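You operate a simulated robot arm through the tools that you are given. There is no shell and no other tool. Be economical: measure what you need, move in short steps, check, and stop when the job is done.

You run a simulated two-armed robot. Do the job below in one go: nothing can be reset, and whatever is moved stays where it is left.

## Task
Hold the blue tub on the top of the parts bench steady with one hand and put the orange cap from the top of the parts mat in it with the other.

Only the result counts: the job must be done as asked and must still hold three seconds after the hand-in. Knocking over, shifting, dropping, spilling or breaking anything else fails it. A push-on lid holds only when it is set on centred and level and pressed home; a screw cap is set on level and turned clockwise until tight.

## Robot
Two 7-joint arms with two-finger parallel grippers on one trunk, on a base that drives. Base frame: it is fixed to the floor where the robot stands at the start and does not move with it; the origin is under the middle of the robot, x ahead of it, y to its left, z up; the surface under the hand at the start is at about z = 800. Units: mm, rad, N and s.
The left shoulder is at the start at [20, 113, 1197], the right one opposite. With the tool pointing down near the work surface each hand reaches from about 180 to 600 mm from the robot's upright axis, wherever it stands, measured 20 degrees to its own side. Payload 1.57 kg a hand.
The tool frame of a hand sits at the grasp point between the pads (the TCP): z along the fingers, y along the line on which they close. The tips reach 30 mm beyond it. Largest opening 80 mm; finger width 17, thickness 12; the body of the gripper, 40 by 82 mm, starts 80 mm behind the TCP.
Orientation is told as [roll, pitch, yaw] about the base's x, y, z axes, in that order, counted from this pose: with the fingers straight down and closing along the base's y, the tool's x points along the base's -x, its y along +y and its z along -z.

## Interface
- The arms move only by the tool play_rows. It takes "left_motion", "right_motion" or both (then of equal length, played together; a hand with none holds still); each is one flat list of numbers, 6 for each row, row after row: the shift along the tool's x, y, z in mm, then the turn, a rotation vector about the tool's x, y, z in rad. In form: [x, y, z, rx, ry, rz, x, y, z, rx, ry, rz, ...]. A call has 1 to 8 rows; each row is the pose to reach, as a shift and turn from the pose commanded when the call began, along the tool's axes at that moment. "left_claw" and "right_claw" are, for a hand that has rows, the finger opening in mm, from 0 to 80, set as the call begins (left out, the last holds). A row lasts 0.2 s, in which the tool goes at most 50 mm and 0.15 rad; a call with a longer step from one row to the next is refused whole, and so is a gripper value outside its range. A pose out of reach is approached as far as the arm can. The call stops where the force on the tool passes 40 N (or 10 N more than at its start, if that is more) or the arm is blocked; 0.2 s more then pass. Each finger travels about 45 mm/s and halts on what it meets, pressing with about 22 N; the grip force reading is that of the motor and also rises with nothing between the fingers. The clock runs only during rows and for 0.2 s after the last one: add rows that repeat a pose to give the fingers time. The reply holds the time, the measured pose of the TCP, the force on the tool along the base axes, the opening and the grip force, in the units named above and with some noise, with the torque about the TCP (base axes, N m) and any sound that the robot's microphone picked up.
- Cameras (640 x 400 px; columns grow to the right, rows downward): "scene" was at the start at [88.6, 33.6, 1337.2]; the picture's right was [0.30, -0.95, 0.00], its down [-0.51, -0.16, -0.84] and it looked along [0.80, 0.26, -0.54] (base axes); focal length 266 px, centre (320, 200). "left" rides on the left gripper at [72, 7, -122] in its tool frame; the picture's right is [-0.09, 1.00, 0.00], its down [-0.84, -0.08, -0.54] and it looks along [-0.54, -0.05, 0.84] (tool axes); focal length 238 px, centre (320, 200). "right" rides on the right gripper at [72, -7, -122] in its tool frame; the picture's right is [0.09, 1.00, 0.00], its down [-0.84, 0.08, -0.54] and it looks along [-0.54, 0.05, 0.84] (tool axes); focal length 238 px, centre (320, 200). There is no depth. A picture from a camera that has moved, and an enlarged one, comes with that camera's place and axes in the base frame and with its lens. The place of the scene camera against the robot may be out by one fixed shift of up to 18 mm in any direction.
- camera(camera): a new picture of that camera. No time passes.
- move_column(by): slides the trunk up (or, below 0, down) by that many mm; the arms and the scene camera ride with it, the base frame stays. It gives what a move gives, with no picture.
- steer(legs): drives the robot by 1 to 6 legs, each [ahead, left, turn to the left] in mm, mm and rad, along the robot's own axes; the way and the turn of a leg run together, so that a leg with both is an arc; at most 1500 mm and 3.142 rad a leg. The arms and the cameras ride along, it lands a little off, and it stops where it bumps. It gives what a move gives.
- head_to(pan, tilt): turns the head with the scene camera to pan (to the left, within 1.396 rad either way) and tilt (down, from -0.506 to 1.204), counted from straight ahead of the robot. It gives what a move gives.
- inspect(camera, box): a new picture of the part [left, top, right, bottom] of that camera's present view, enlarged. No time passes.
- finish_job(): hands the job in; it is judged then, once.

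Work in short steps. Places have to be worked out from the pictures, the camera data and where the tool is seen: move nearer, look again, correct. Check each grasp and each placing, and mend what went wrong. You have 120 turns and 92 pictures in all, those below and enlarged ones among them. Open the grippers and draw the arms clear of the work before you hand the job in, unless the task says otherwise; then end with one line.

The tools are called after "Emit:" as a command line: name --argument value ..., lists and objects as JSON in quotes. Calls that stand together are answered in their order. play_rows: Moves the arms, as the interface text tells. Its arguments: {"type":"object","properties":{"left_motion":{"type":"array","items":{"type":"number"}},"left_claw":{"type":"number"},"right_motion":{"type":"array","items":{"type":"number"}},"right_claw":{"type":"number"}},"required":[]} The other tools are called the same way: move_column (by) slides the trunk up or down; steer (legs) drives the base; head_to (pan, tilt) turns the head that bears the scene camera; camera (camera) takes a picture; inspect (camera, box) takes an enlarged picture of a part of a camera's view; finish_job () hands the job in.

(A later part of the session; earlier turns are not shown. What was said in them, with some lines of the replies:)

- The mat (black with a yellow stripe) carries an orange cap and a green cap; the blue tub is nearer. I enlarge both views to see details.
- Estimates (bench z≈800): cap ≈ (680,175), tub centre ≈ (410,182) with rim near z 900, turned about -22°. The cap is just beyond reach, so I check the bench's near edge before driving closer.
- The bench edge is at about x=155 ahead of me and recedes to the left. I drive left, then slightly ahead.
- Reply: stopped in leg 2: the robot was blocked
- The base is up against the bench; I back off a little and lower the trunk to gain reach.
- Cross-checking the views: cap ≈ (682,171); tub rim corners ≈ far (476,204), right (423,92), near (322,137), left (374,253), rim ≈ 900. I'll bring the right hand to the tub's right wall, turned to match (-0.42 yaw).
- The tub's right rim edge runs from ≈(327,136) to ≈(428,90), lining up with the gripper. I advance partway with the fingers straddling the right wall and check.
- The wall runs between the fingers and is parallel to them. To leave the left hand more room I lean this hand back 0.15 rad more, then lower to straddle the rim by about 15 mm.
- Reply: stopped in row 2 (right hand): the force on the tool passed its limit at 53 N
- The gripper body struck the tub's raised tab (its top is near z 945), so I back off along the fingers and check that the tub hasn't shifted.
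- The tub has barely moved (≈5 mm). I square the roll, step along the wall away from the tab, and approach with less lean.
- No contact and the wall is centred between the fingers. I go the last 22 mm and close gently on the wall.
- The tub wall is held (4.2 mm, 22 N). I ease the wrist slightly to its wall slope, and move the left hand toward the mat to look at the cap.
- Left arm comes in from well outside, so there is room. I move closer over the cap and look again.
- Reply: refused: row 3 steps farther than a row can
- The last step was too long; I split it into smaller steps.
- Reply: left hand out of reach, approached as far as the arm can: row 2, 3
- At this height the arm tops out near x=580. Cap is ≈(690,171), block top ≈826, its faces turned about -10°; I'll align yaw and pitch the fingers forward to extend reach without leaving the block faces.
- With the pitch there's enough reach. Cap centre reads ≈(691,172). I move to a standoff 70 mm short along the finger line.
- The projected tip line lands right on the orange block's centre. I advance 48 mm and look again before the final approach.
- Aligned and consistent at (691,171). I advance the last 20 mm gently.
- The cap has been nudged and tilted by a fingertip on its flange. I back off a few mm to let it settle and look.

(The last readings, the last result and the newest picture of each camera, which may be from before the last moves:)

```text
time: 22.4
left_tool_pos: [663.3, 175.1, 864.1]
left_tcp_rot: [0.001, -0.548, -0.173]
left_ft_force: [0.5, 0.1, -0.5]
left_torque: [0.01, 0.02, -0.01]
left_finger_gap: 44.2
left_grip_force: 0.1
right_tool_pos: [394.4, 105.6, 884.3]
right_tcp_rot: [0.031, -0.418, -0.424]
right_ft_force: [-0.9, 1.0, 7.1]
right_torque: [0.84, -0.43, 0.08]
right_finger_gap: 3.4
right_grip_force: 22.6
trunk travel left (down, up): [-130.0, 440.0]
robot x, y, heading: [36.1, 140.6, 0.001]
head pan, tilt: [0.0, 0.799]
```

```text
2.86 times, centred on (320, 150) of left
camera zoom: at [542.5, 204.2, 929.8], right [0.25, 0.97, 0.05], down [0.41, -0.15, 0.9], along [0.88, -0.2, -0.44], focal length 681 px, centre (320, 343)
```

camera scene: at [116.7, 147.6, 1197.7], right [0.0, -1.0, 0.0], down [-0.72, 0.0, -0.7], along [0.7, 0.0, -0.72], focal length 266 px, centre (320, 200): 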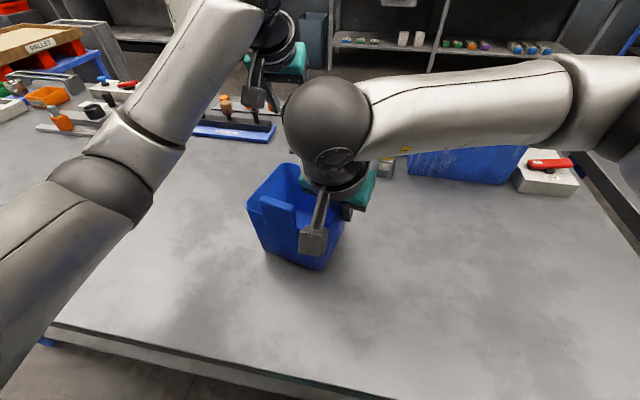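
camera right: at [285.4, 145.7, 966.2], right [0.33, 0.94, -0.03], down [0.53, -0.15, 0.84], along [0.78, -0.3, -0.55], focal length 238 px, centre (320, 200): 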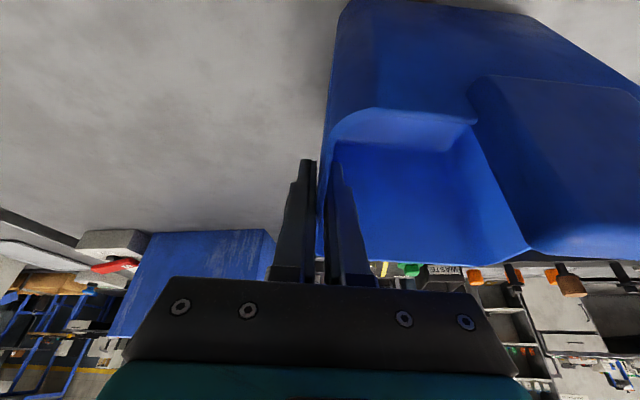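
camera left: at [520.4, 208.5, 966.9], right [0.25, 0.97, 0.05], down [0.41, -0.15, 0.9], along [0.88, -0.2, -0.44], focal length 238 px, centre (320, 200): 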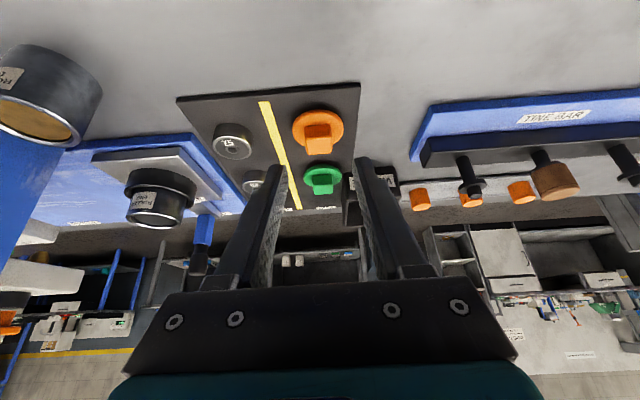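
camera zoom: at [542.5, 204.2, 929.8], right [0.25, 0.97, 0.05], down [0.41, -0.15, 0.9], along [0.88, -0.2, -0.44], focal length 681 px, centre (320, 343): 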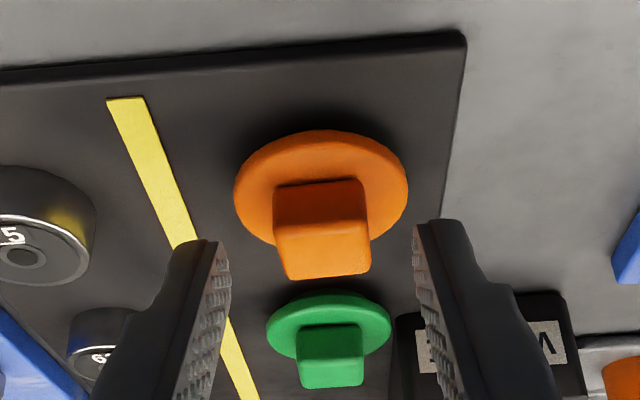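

It settled flat again, about 2 mm to the left. Stereo of the block's edge says the parts sit higher than I assumed (flange top ≈815, block top ≈832, centre ≈683), so I go in only 15 mm and a bit nearer, then close.

Emit:
play_rows --left_motion '[3, 1, 8, 0, 0, 0, 5, 1, 15, 0, 0, 0]'

Emit:
inspect --camera "left" --box '[220, 80, 420, 220]'

```text
time: 23.0
left_tool_pos: [666.3, 175.9, 848.0]
left_tcp_rot: [0.0, -0.548, -0.172]
left_ft_force: [0.1, -0.1, 0.6]
left_torque: [-0.02, 0.02, -0.02]
left_finger_gap: 44.0
left_grip_force: 0.0
right_tool_pos: [396.6, 106.2, 884.3]
right_tcp_rot: [0.031, -0.42, -0.423]
right_ft_force: [-0.1, -0.4, 6.7]
right_torque: [0.85, -0.4, 0.03]
right_finger_gap: 3.0
right_grip_force: 21.9
trunk travel left (down, up): [-130.0, 440.0]
robot x, y, heading: [30.7, 142.1, -0.006]
head pan, tilt: [0.0, 0.799]
```

```text
2.86 times, centred on (320, 150) of left
camera zoom: at [546.1, 204.0, 914.7], right [0.25, 0.97, 0.05], down [0.41, -0.15, 0.9], along [0.88, -0.2, -0.44], focal length 681 px, centre (320, 343)
```

zoom: 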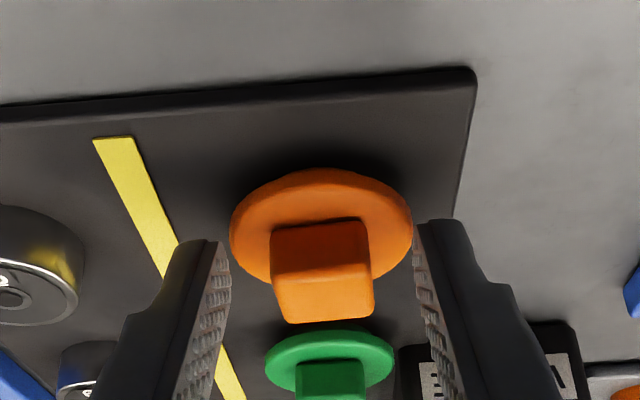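

The cap is still level, with the tips beside the block. Closing.

Emit:
play_rows --left_motion '[0, 0, 0, 0, 0, 0, 0, 0, 0, 0, 0, 0, 0, 0, 0, 0, 0, 0, 0, 0, 0, 0, 0, 0, 0, 0, 0, 0, 0, 0]' --left_claw 0

Emit:
inspect --camera "left" --box '[220, 80, 420, 220]'

```text
time: 24.2
left_tool_pos: [666.5, 174.5, 848.8]
left_tcp_rot: [-0.001, -0.548, -0.173]
left_ft_force: [-1.1, -0.7, 0.3]
left_torque: [-0.01, 0.0, 0.01]
left_finger_gap: 22.8
left_grip_force: 22.6
right_tool_pos: [395.1, 106.3, 884.4]
right_tcp_rot: [0.03, -0.419, -0.426]
right_ft_force: [0.2, 0.3, 7.0]
right_torque: [0.83, -0.35, 0.06]
right_finger_gap: 3.0
right_grip_force: 22.3
trunk travel left (down, up): [-130.0, 440.0]
robot x, y, heading: [31.4, 142.6, 0.0]
head pan, tilt: [0.0, 0.799]
```

```text
2.86 times, centred on (320, 150) of left
camera zoom: at [546.1, 203.9, 914.7], right [0.25, 0.97, 0.05], down [0.41, -0.15, 0.9], along [0.88, -0.2, -0.44], focal length 681 px, centre (320, 343)
```

zoom: 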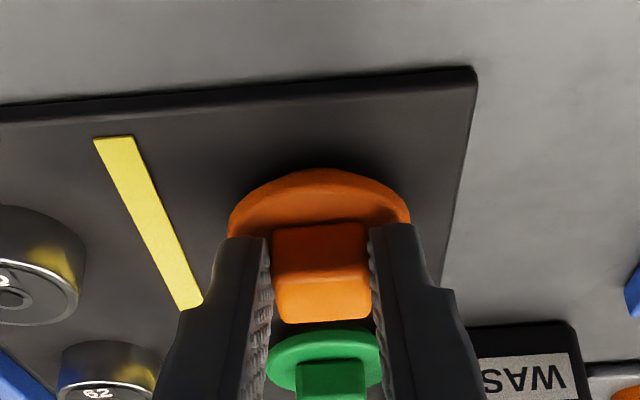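

Block gripped (22.8 mm, 22 N). I lift straight up.

Emit:
play_rows --left_motion '[-5.2, 0, -8.5, 0, 0, 0, -15.7, 0, -25.6, 0, 0, 0, -31, 0, -51, 0, 0, 0, -47, 0, -77, 0, 0, 0, -63, 0, -102, 0, 0, 0, -73, 0, -119, 0, 0, 0]'

Emit:
camera --camera "left"

Emit:
camera --camera "scene"

```text
time: 25.6
left_tool_pos: [666.6, 176.0, 987.9]
left_tcp_rot: [0.001, -0.549, -0.175]
left_ft_force: [0.6, 0.1, -0.8]
left_torque: [-0.02, 0.03, 0.03]
left_finger_gap: 22.6
left_grip_force: 21.7
right_tool_pos: [395.6, 106.4, 884.2]
right_tcp_rot: [0.032, -0.419, -0.425]
right_ft_force: [-0.9, 0.7, 7.0]
right_torque: [0.81, -0.38, 0.04]
right_finger_gap: 3.3
right_grip_force: 21.7
trunk travel left (down, up): [-130.0, 440.0]
robot x, y, heading: [35.0, 141.8, -0.003]
head pan, tilt: [0.0, 0.799]
```

```text
52 pictures are left
camera left: at [545.0, 206.0, 1054.4], right [0.25, 0.97, 0.05], down [0.41, -0.15, 0.9], along [0.88, -0.2, -0.44], focal length 238 px, centre (320, 200)
```

left: 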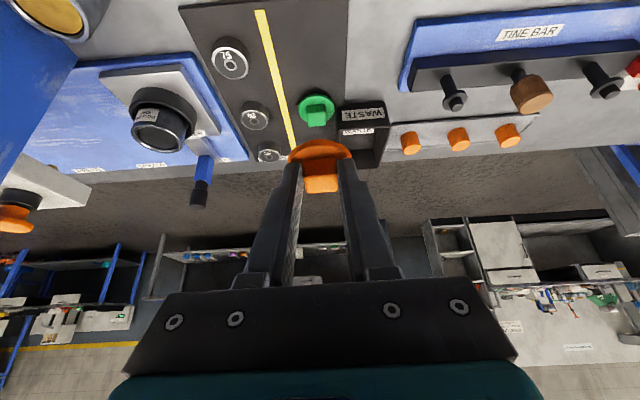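

```text
51 pictures are left
camera scene: at [116.9, 147.6, 1197.7], right [0.0, -1.0, 0.0], down [-0.72, 0.0, -0.7], along [0.7, 0.0, -0.72], focal length 266 px, centre (320, 200)
```

scene: 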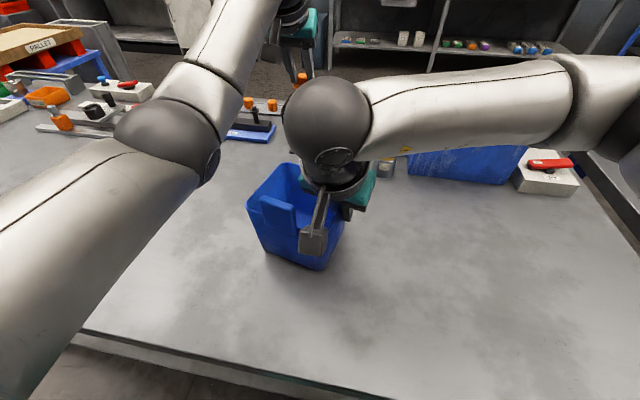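

The cap is held. I draw it back and left, away from the right arm, before reorienting.

Emit:
play_rows --left_motion '[28, 17.3, -25, 0, 0, 0, 56, 34.6, -50, 0, 0, 0, 84, 52, -75, 0, 0, 0]'

Emit:
play_rows --left_motion '[0, 0, 0, 0, 0.14, 0, 0, 0, 0, 0, 0.28, 0, 0, 0, 0, 0, 0.42, 0, 0, 0, 0, 0, 0.55, 0]'

Emit:
camera --camera "scene"

```text
time: 26.4
left_tool_pos: [562.8, 247.8, 1005.8]
left_tcp_rot: [-0.001, -0.546, -0.175]
left_ft_force: [0.2, -0.7, -0.4]
left_torque: [0.03, 0.02, -0.02]
left_finger_gap: 22.9
left_grip_force: 22.0
right_tool_pos: [393.7, 105.5, 885.5]
right_tcp_rot: [0.031, -0.419, -0.425]
right_ft_force: [-2.4, 1.1, 6.7]
right_torque: [0.89, -0.46, 0.17]
right_finger_gap: 3.0
right_grip_force: 22.4
trunk travel left (down, up): [-130.0, 440.0]
robot x, y, heading: [34.6, 139.7, 0.002]
head pan, tilt: [0.0, 0.799]
```

```text
time: 27.4
left_tool_pos: [565.5, 245.8, 1008.6]
left_tcp_rot: [0.001, 0.002, -0.175]
left_ft_force: [0.3, 0.2, 0.1]
left_torque: [-0.01, 0.02, 0.01]
left_finger_gap: 23.0
left_grip_force: 22.2
right_tool_pos: [394.6, 105.8, 884.1]
right_tcp_rot: [0.031, -0.419, -0.424]
right_ft_force: [-0.1, -3.0, 8.9]
right_torque: [0.9, -0.21, 0.1]
right_finger_gap: 2.9
right_grip_force: 22.2
trunk travel left (down, up): [-130.0, 440.0]
robot x, y, heading: [37.8, 145.2, 0.002]
head pan, tilt: [0.0, 0.799]
```

```text
50 pictures are left
camera scene: at [116.8, 147.5, 1197.7], right [0.0, -1.0, 0.0], down [-0.72, 0.0, -0.7], along [0.7, 0.0, -0.72], focal length 266 px, centre (320, 200)
```

scene: 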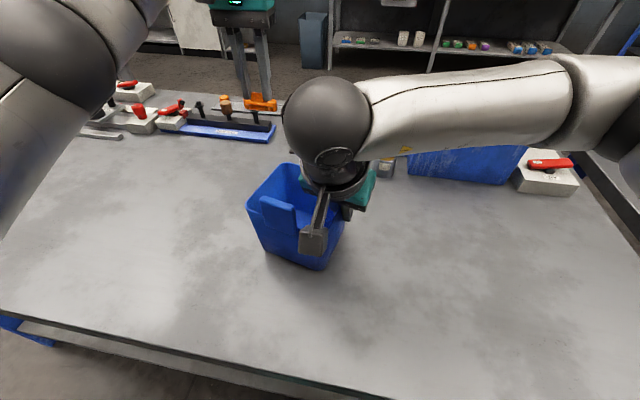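

The hand is upright with the cap level. I now match the tub's yaw and lean this hand outward to stay clear of the right one.

Emit:
play_rows --left_motion '[0, 0, 0, 0, 0, 0.125, 0, 0, 0, 0, 0, 0.247]'

Emit:
play_rows --left_motion '[0, 0, 0, 0.125, 0, 0, 0, 0, 0, 0.25, 0, 0]'

```text
time: 28.0
left_tool_pos: [565.9, 247.0, 1007.9]
left_tcp_rot: [-0.001, 0.001, -0.422]
left_ft_force: [-0.4, 0.4, -0.4]
left_torque: [0.0, -0.02, -0.01]
left_finger_gap: 22.9
left_grip_force: 21.2
right_tool_pos: [394.8, 104.7, 884.9]
right_tcp_rot: [0.032, -0.419, -0.425]
right_ft_force: [-0.6, -0.2, 7.3]
right_torque: [0.83, -0.37, 0.08]
right_finger_gap: 3.1
right_grip_force: 22.0
trunk travel left (down, up): [-130.0, 440.0]
robot x, y, heading: [33.0, 143.3, -0.005]
head pan, tilt: [0.0, 0.799]
```

```text
time: 28.6
left_tool_pos: [565.6, 245.7, 1008.2]
left_tcp_rot: [-0.249, 0.002, -0.423]
left_ft_force: [0.7, 0.5, -0.8]
left_torque: [0.02, -0.01, 0.02]
left_finger_gap: 22.6
left_grip_force: 22.0
right_tool_pos: [393.6, 106.4, 884.4]
right_tcp_rot: [0.033, -0.418, -0.425]
right_ft_force: [0.1, 0.2, 6.5]
right_torque: [0.78, -0.45, 0.06]
right_finger_gap: 2.9
right_grip_force: 22.2
trunk travel left (down, up): [-130.0, 440.0]
robot x, y, heading: [33.4, 140.2, 0.002]
head pan, tilt: [0.0, 0.799]
```

Moving over toward the tub at height and checking clearance.

Emit:
play_rows --left_motion '[31, -24, 7, 0, 0, 0, 62, -48, 14, 0, 0, 0, 92, -72, 21, 0, 0, 0]'

Emit:
camera --camera "left"

Emit:
camera --camera "scene"

Emit:
camera --camera "right"

```text
time: 29.4
left_tool_pos: [450.6, 213.0, 1006.8]
left_tcp_rot: [-0.253, 0.004, -0.419]
left_ft_force: [0.1, -0.1, 0.3]
left_torque: [-0.04, -0.01, 0.0]
left_finger_gap: 23.0
left_grip_force: 22.5
right_tool_pos: [394.6, 105.4, 883.9]
right_tcp_rot: [0.03, -0.42, -0.423]
right_ft_force: [-1.0, -0.2, 7.0]
right_torque: [0.77, -0.5, 0.05]
right_finger_gap: 2.7
right_grip_force: 21.9
trunk travel left (down, up): [-130.0, 440.0]
robot x, y, heading: [32.5, 142.8, -0.005]
head pan, tilt: [0.0, 0.799]
```

```text
49 pictures are left
camera left: at [401.9, 277.1, 1122.1], right [0.48, 0.84, -0.25], down [0.79, -0.29, 0.54], along [0.39, -0.45, -0.8], focal length 238 px, centre (320, 200)
```

left: 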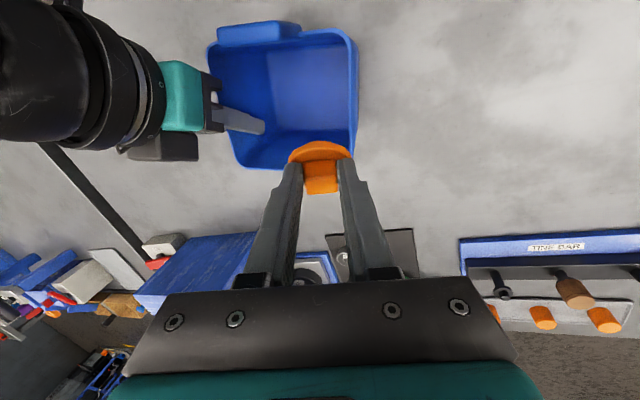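

```text
48 pictures are left
camera scene: at [116.7, 147.6, 1197.7], right [0.0, -1.0, 0.0], down [-0.72, 0.0, -0.7], along [0.7, 0.0, -0.72], focal length 266 px, centre (320, 200)
```

scene: 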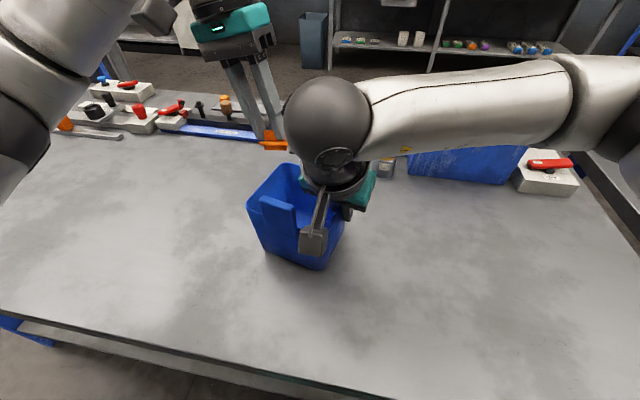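

```text
47 pictures are left
camera right: at [284.5, 142.7, 965.5], right [0.32, 0.95, -0.01], down [0.52, -0.17, 0.84], along [0.79, -0.27, -0.55], focal length 238 px, centre (320, 200)
```

right: 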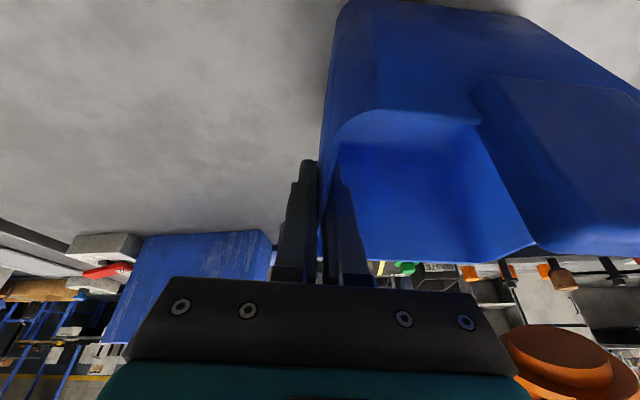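

The left camera shows the tub opening clearly; centre ≈ (408,171). I move to just above the release spot, slightly left/far of centre.

Emit:
play_rows --left_motion '[6, -7, 23, 0, 0, 0, 10.5, -13.6, 46, 0, 0, 0, 10.5, -13.6, 46, 0, 0, 0]'

Emit:
camera --camera "left"

Emit:
camera --camera "scene"

```text
time: 30.2
left_tool_pos: [432.8, 196.6, 963.4]
left_tcp_rot: [-0.251, 0.004, -0.421]
left_ft_force: [-0.1, -0.5, -0.2]
left_torque: [-0.01, -0.01, -0.01]
left_finger_gap: 22.9
left_grip_force: 22.6
right_tool_pos: [395.5, 104.9, 883.8]
right_tcp_rot: [0.031, -0.419, -0.423]
right_ft_force: [-0.7, -0.5, 6.7]
right_torque: [0.8, -0.4, 0.05]
right_finger_gap: 3.3
right_grip_force: 21.8
trunk travel left (down, up): [-130.0, 440.0]
robot x, y, heading: [33.6, 144.3, -0.003]
head pan, tilt: [0.0, 0.799]
```

```text
46 pictures are left
camera left: at [383.1, 259.6, 1079.2], right [0.48, 0.84, -0.25], down [0.79, -0.29, 0.54], along [0.39, -0.45, -0.8], focal length 238 px, centre (320, 200)
```

left: 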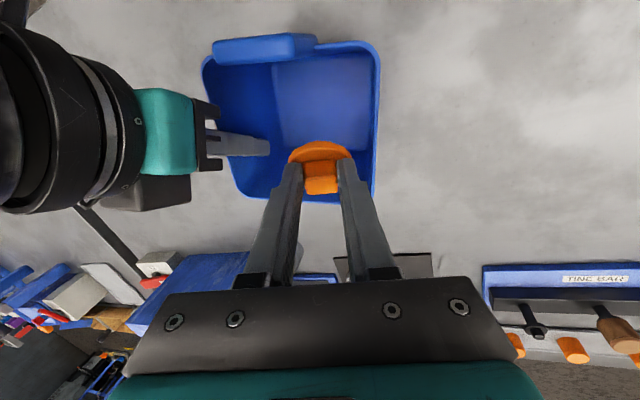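

```text
45 pictures are left
camera scene: at [116.8, 147.6, 1197.7], right [0.0, -1.0, 0.0], down [-0.72, 0.0, -0.7], along [0.7, 0.0, -0.72], focal length 266 px, centre (320, 200)
```

scene: 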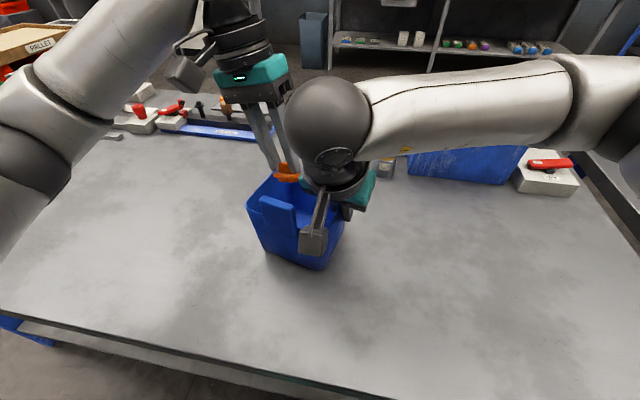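

Clearances look good. I lower 45 mm along the fingers and check.

Emit:
play_rows --left_motion '[0, 0, 15, 0, 0, 0, 0, 0, 30, 0, 0, 0, 0, 0, 45, 0, 0, 0]'

Emit:
camera --camera "left"

Emit:
camera --camera "scene"

```text
time: 31.0
left_tool_pos: [427.7, 184.7, 922.0]
left_tcp_rot: [-0.249, 0.002, -0.421]
left_ft_force: [0.0, 0.3, -0.3]
left_torque: [0.02, -0.02, 0.02]
left_finger_gap: 22.7
left_grip_force: 21.9
right_tool_pos: [395.4, 104.7, 883.0]
right_tcp_rot: [0.032, -0.419, -0.424]
right_ft_force: [-0.7, 0.3, 7.5]
right_torque: [0.79, -0.36, 0.05]
right_finger_gap: 2.7
right_grip_force: 21.8
trunk travel left (down, up): [-130.0, 440.0]
robot x, y, heading: [33.9, 142.7, -0.005]
head pan, tilt: [0.0, 0.799]
```

```text
44 pictures are left
camera left: at [378.3, 249.1, 1037.2], right [0.48, 0.84, -0.25], down [0.79, -0.29, 0.54], along [0.39, -0.45, -0.8], focal length 238 px, centre (320, 200)
```

left: 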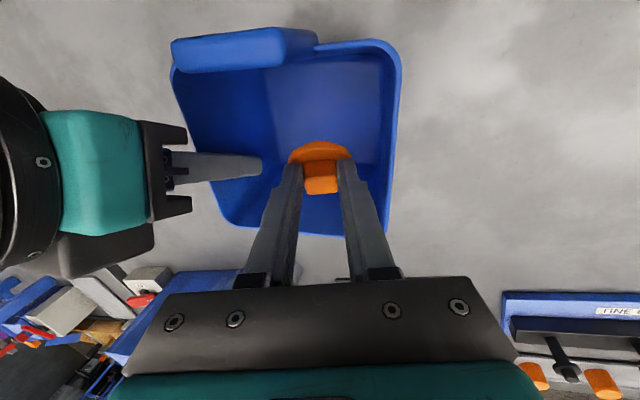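

```text
43 pictures are left
camera scene: at [116.8, 147.6, 1197.7], right [0.0, -1.0, 0.0], down [-0.72, 0.0, -0.7], along [0.7, 0.0, -0.72], focal length 266 px, centre (320, 200)
```

scene: 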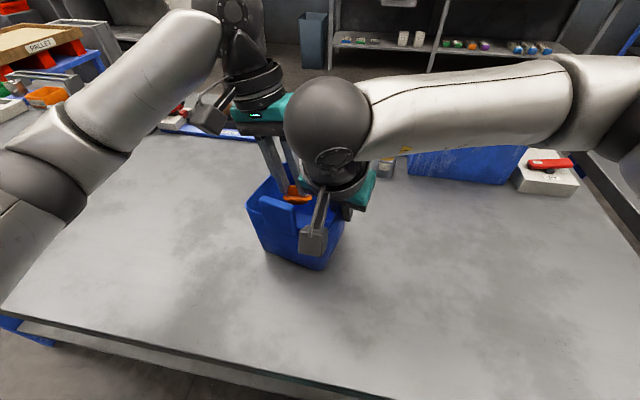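

Cap is just entering the tub with room all round. I lower 32 mm more, then open slightly to release.

Emit:
play_rows --left_motion '[0, 2, 11, 0, 0, 0, 0, 3, 22, 0, 0, 0, 0, 3, 32, 0, 0, 0]'

Emit:
camera --camera "left"

```text
time: 31.8
left_tool_pos: [426.1, 180.4, 890.3]
left_tcp_rot: [-0.252, 0.0, -0.42]
left_ft_force: [0.4, -0.6, -0.3]
left_torque: [0.01, 0.0, -0.02]
left_finger_gap: 22.6
left_grip_force: 21.9
right_tool_pos: [394.8, 106.7, 884.9]
right_tcp_rot: [0.034, -0.42, -0.423]
right_ft_force: [0.2, -0.1, 6.6]
right_torque: [0.85, -0.36, 0.06]
right_finger_gap: 2.9
right_grip_force: 22.1
trunk travel left (down, up): [-130.0, 440.0]
robot x, y, heading: [30.9, 144.6, 0.0]
head pan, tilt: [0.0, 0.799]
```

```text
42 pictures are left
camera left: at [376.8, 244.5, 1005.6], right [0.48, 0.84, -0.25], down [0.79, -0.29, 0.54], along [0.39, -0.45, -0.8], focal length 238 px, centre (320, 200)
```

left: 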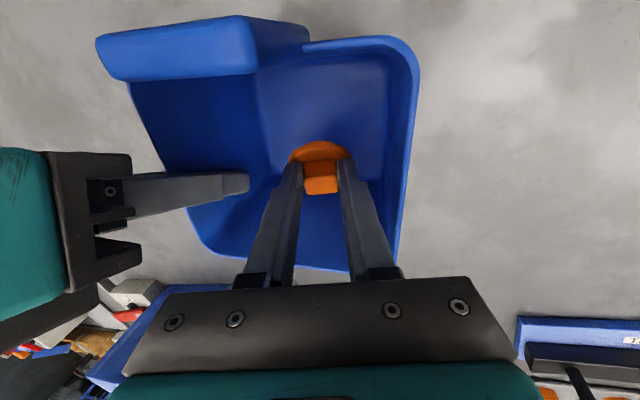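

Clear of walls and the other hand. Opening to 36 mm to drop the cap a few centimetres into the tub.

Emit:
play_rows --left_motion '[0, 0, 0, 0, 0, 0, 0, 0, 0, 0, 0, 0, 0, 0, 0, 0, 0, 0, 0, 0, 0, 0, 0, 0]' --left_claw 36

Emit:
camera --camera "left"

```text
time: 32.8
left_tool_pos: [425.4, 180.5, 889.1]
left_tcp_rot: [-0.25, 0.002, -0.42]
left_ft_force: [-1.0, -0.2, -0.9]
left_torque: [0.01, -0.03, 0.0]
left_finger_gap: 35.9
left_grip_force: 0.0
right_tool_pos: [394.1, 105.6, 883.5]
right_tcp_rot: [0.03, -0.418, -0.425]
right_ft_force: [0.3, 0.9, 6.1]
right_torque: [0.79, -0.38, 0.06]
right_finger_gap: 2.8
right_grip_force: 22.2
trunk travel left (down, up): [-130.0, 440.0]
robot x, y, heading: [35.6, 139.3, -0.0]
head pan, tilt: [0.0, 0.799]
```

```text
41 pictures are left
camera left: at [376.8, 244.5, 1005.8], right [0.48, 0.84, -0.25], down [0.79, -0.29, 0.54], along [0.39, -0.45, -0.8], focal length 238 px, centre (320, 200)
```

left: 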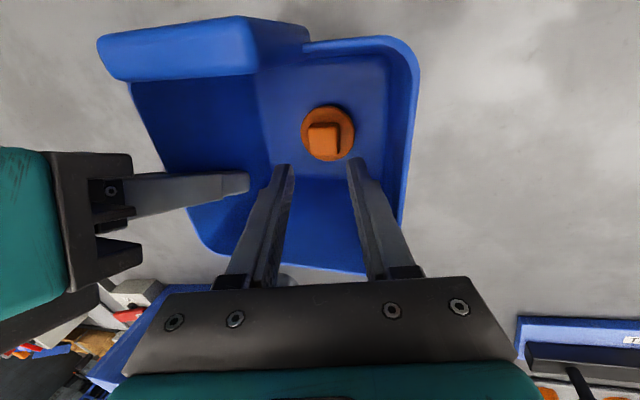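

The cap lies in the tub. I withdraw the left hand back along its fingers and then left.

Emit:
play_rows --left_motion '[0, 0, -30, 0, 0, 0, 0, 0, -70, 0, 0, 0, 0, 0, -110, 0, 0, 0, 0, 0, -140, 0, 0, 0, -10, 40, -150, 0, 0, 0, -20, 80, -150, 0, 0, 0, -20, 120, -150, 0, 0, 0]'

Emit:
play_rows --right_motion '[0, 0, 0, 0, 0, 0, 0, 0, 0, 0, 0, 0, 0, 0, 0, 0, 0, 0, 0, 0, 0, 0, 0, 0]' --right_claw 36

Emit:
camera --camera "right"

Emit:
camera --camera "left"

```text
time: 34.4
left_tool_pos: [506.7, 311.7, 1007.0]
left_tcp_rot: [-0.249, 0.003, -0.422]
left_ft_force: [0.4, 0.7, 0.1]
left_torque: [0.02, 0.03, 0.0]
left_finger_gap: 35.7
left_grip_force: 0.0
right_tool_pos: [395.2, 105.6, 884.2]
right_tcp_rot: [0.032, -0.42, -0.426]
right_ft_force: [-0.2, -0.7, 7.0]
right_torque: [0.71, -0.42, -0.03]
right_finger_gap: 3.2
right_grip_force: 21.8
trunk travel left (down, up): [-130.0, 440.0]
robot x, y, heading: [31.1, 142.0, -0.003]
head pan, tilt: [0.0, 0.799]
```

```text
time: 35.4
left_tool_pos: [509.0, 312.7, 1005.3]
left_tcp_rot: [-0.251, 0.004, -0.421]
left_ft_force: [0.0, 0.3, -0.2]
left_torque: [0.01, -0.03, 0.0]
left_finger_gap: 36.2
left_grip_force: 0.0
right_tool_pos: [396.7, 105.4, 884.2]
right_tcp_rot: [0.031, -0.418, -0.423]
right_ft_force: [0.6, -0.8, -0.7]
right_torque: [0.0, -0.02, 0.02]
right_finger_gap: 36.2
right_grip_force: 0.1
trunk travel left (down, up): [-130.0, 440.0]
robot x, y, heading: [32.6, 141.0, -0.002]
head pan, tilt: [0.0, 0.799]
```

```text
40 pictures are left
camera right: at [284.8, 142.7, 965.3], right [0.32, 0.95, -0.01], down [0.52, -0.17, 0.84], along [0.79, -0.27, -0.55], focal length 238 px, centre (320, 200)
```

right: 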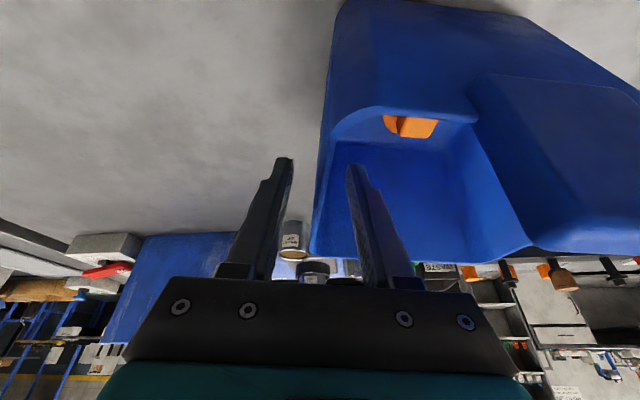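

```text
39 pictures are left
camera left: at [459.2, 375.4, 1122.3], right [0.48, 0.84, -0.25], down [0.79, -0.29, 0.54], along [0.39, -0.45, -0.8], focal length 238 px, centre (320, 200)
```

left: 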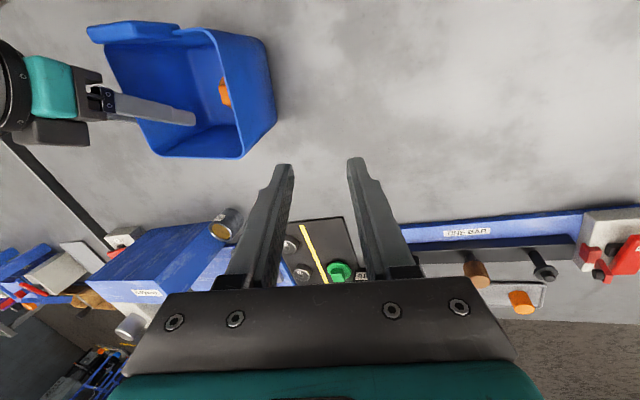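

The tub is released and standing. I withdraw the right hand along its fingers and up.

Emit:
play_rows --right_motion '[0, 0, -25, 0, 0, 0, 0, 0, -65, 0, 0, 0, 0, 0, -105, 0, 0, 0, 0, 0, -130, 0, 0, 0, 0, -40, -145, 0, 0, 0, 0, -80, -145, 0, 0, 0, 0, -120, -145, 0, 0, 0]'

Emit:
camera --camera "scene"

Emit:
camera --camera "left"

```text
time: 37.0
left_tool_pos: [508.7, 312.8, 1007.8]
left_tcp_rot: [-0.25, 0.002, -0.422]
left_ft_force: [-0.4, -0.4, 0.4]
left_torque: [-0.03, 0.01, 0.0]
left_finger_gap: 36.0
left_grip_force: 0.1
right_tool_pos: [298.3, 16.4, 1018.5]
right_tcp_rot: [0.03, -0.416, -0.424]
right_ft_force: [0.4, 0.2, -0.6]
right_torque: [0.02, 0.0, 0.0]
right_finger_gap: 36.2
right_grip_force: 0.0
right hand out of reach, approached as far as the arm can: row 7
trunk travel left (down, up): [-130.0, 440.0]
robot x, y, heading: [31.1, 140.2, -0.002]
head pan, tilt: [0.0, 0.799]
```

```text
38 pictures are left
camera scene: at [117.2, 147.6, 1197.6], right [0.0, -1.0, 0.0], down [-0.72, 0.0, -0.7], along [0.7, 0.0, -0.72], focal length 266 px, centre (320, 200)
```

scene: 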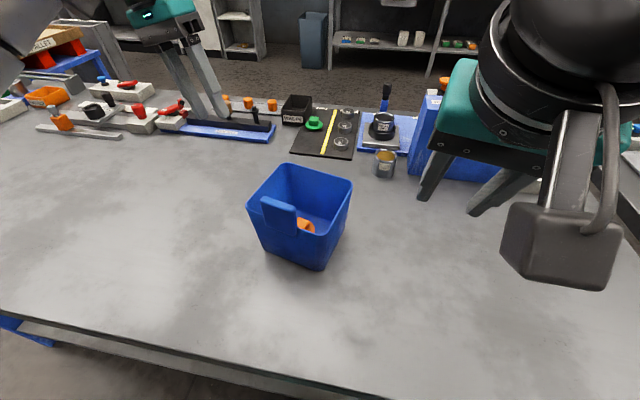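

```text
37 pictures are left
camera left: at [459.2, 375.3, 1122.4], right [0.48, 0.84, -0.25], down [0.79, -0.29, 0.54], along [0.39, -0.45, -0.8], focal length 238 px, centre (320, 200)
```

left: 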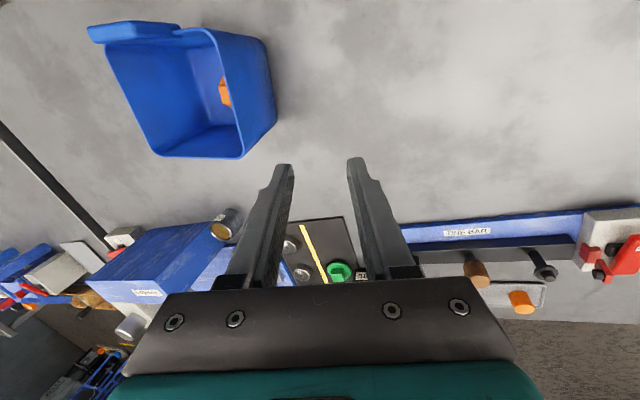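

The tub stands upright with the orange cap inside, everything else looks undisturbed, and both hands are open and clear. Handing in.

Emit:
finish_job

```text
The job is handed in.
```

I held the blue tub with the right hand, put the orange cap in it with the left, and handed the job in. The last pictures show the cap lying in the upright tub, with both hands open and clear. On the way, a gripper bump shifted the tub about 5 mm, and the first grasp attempt tilted the cap on the mat before it settled flat. Nothing else looks disturbed.
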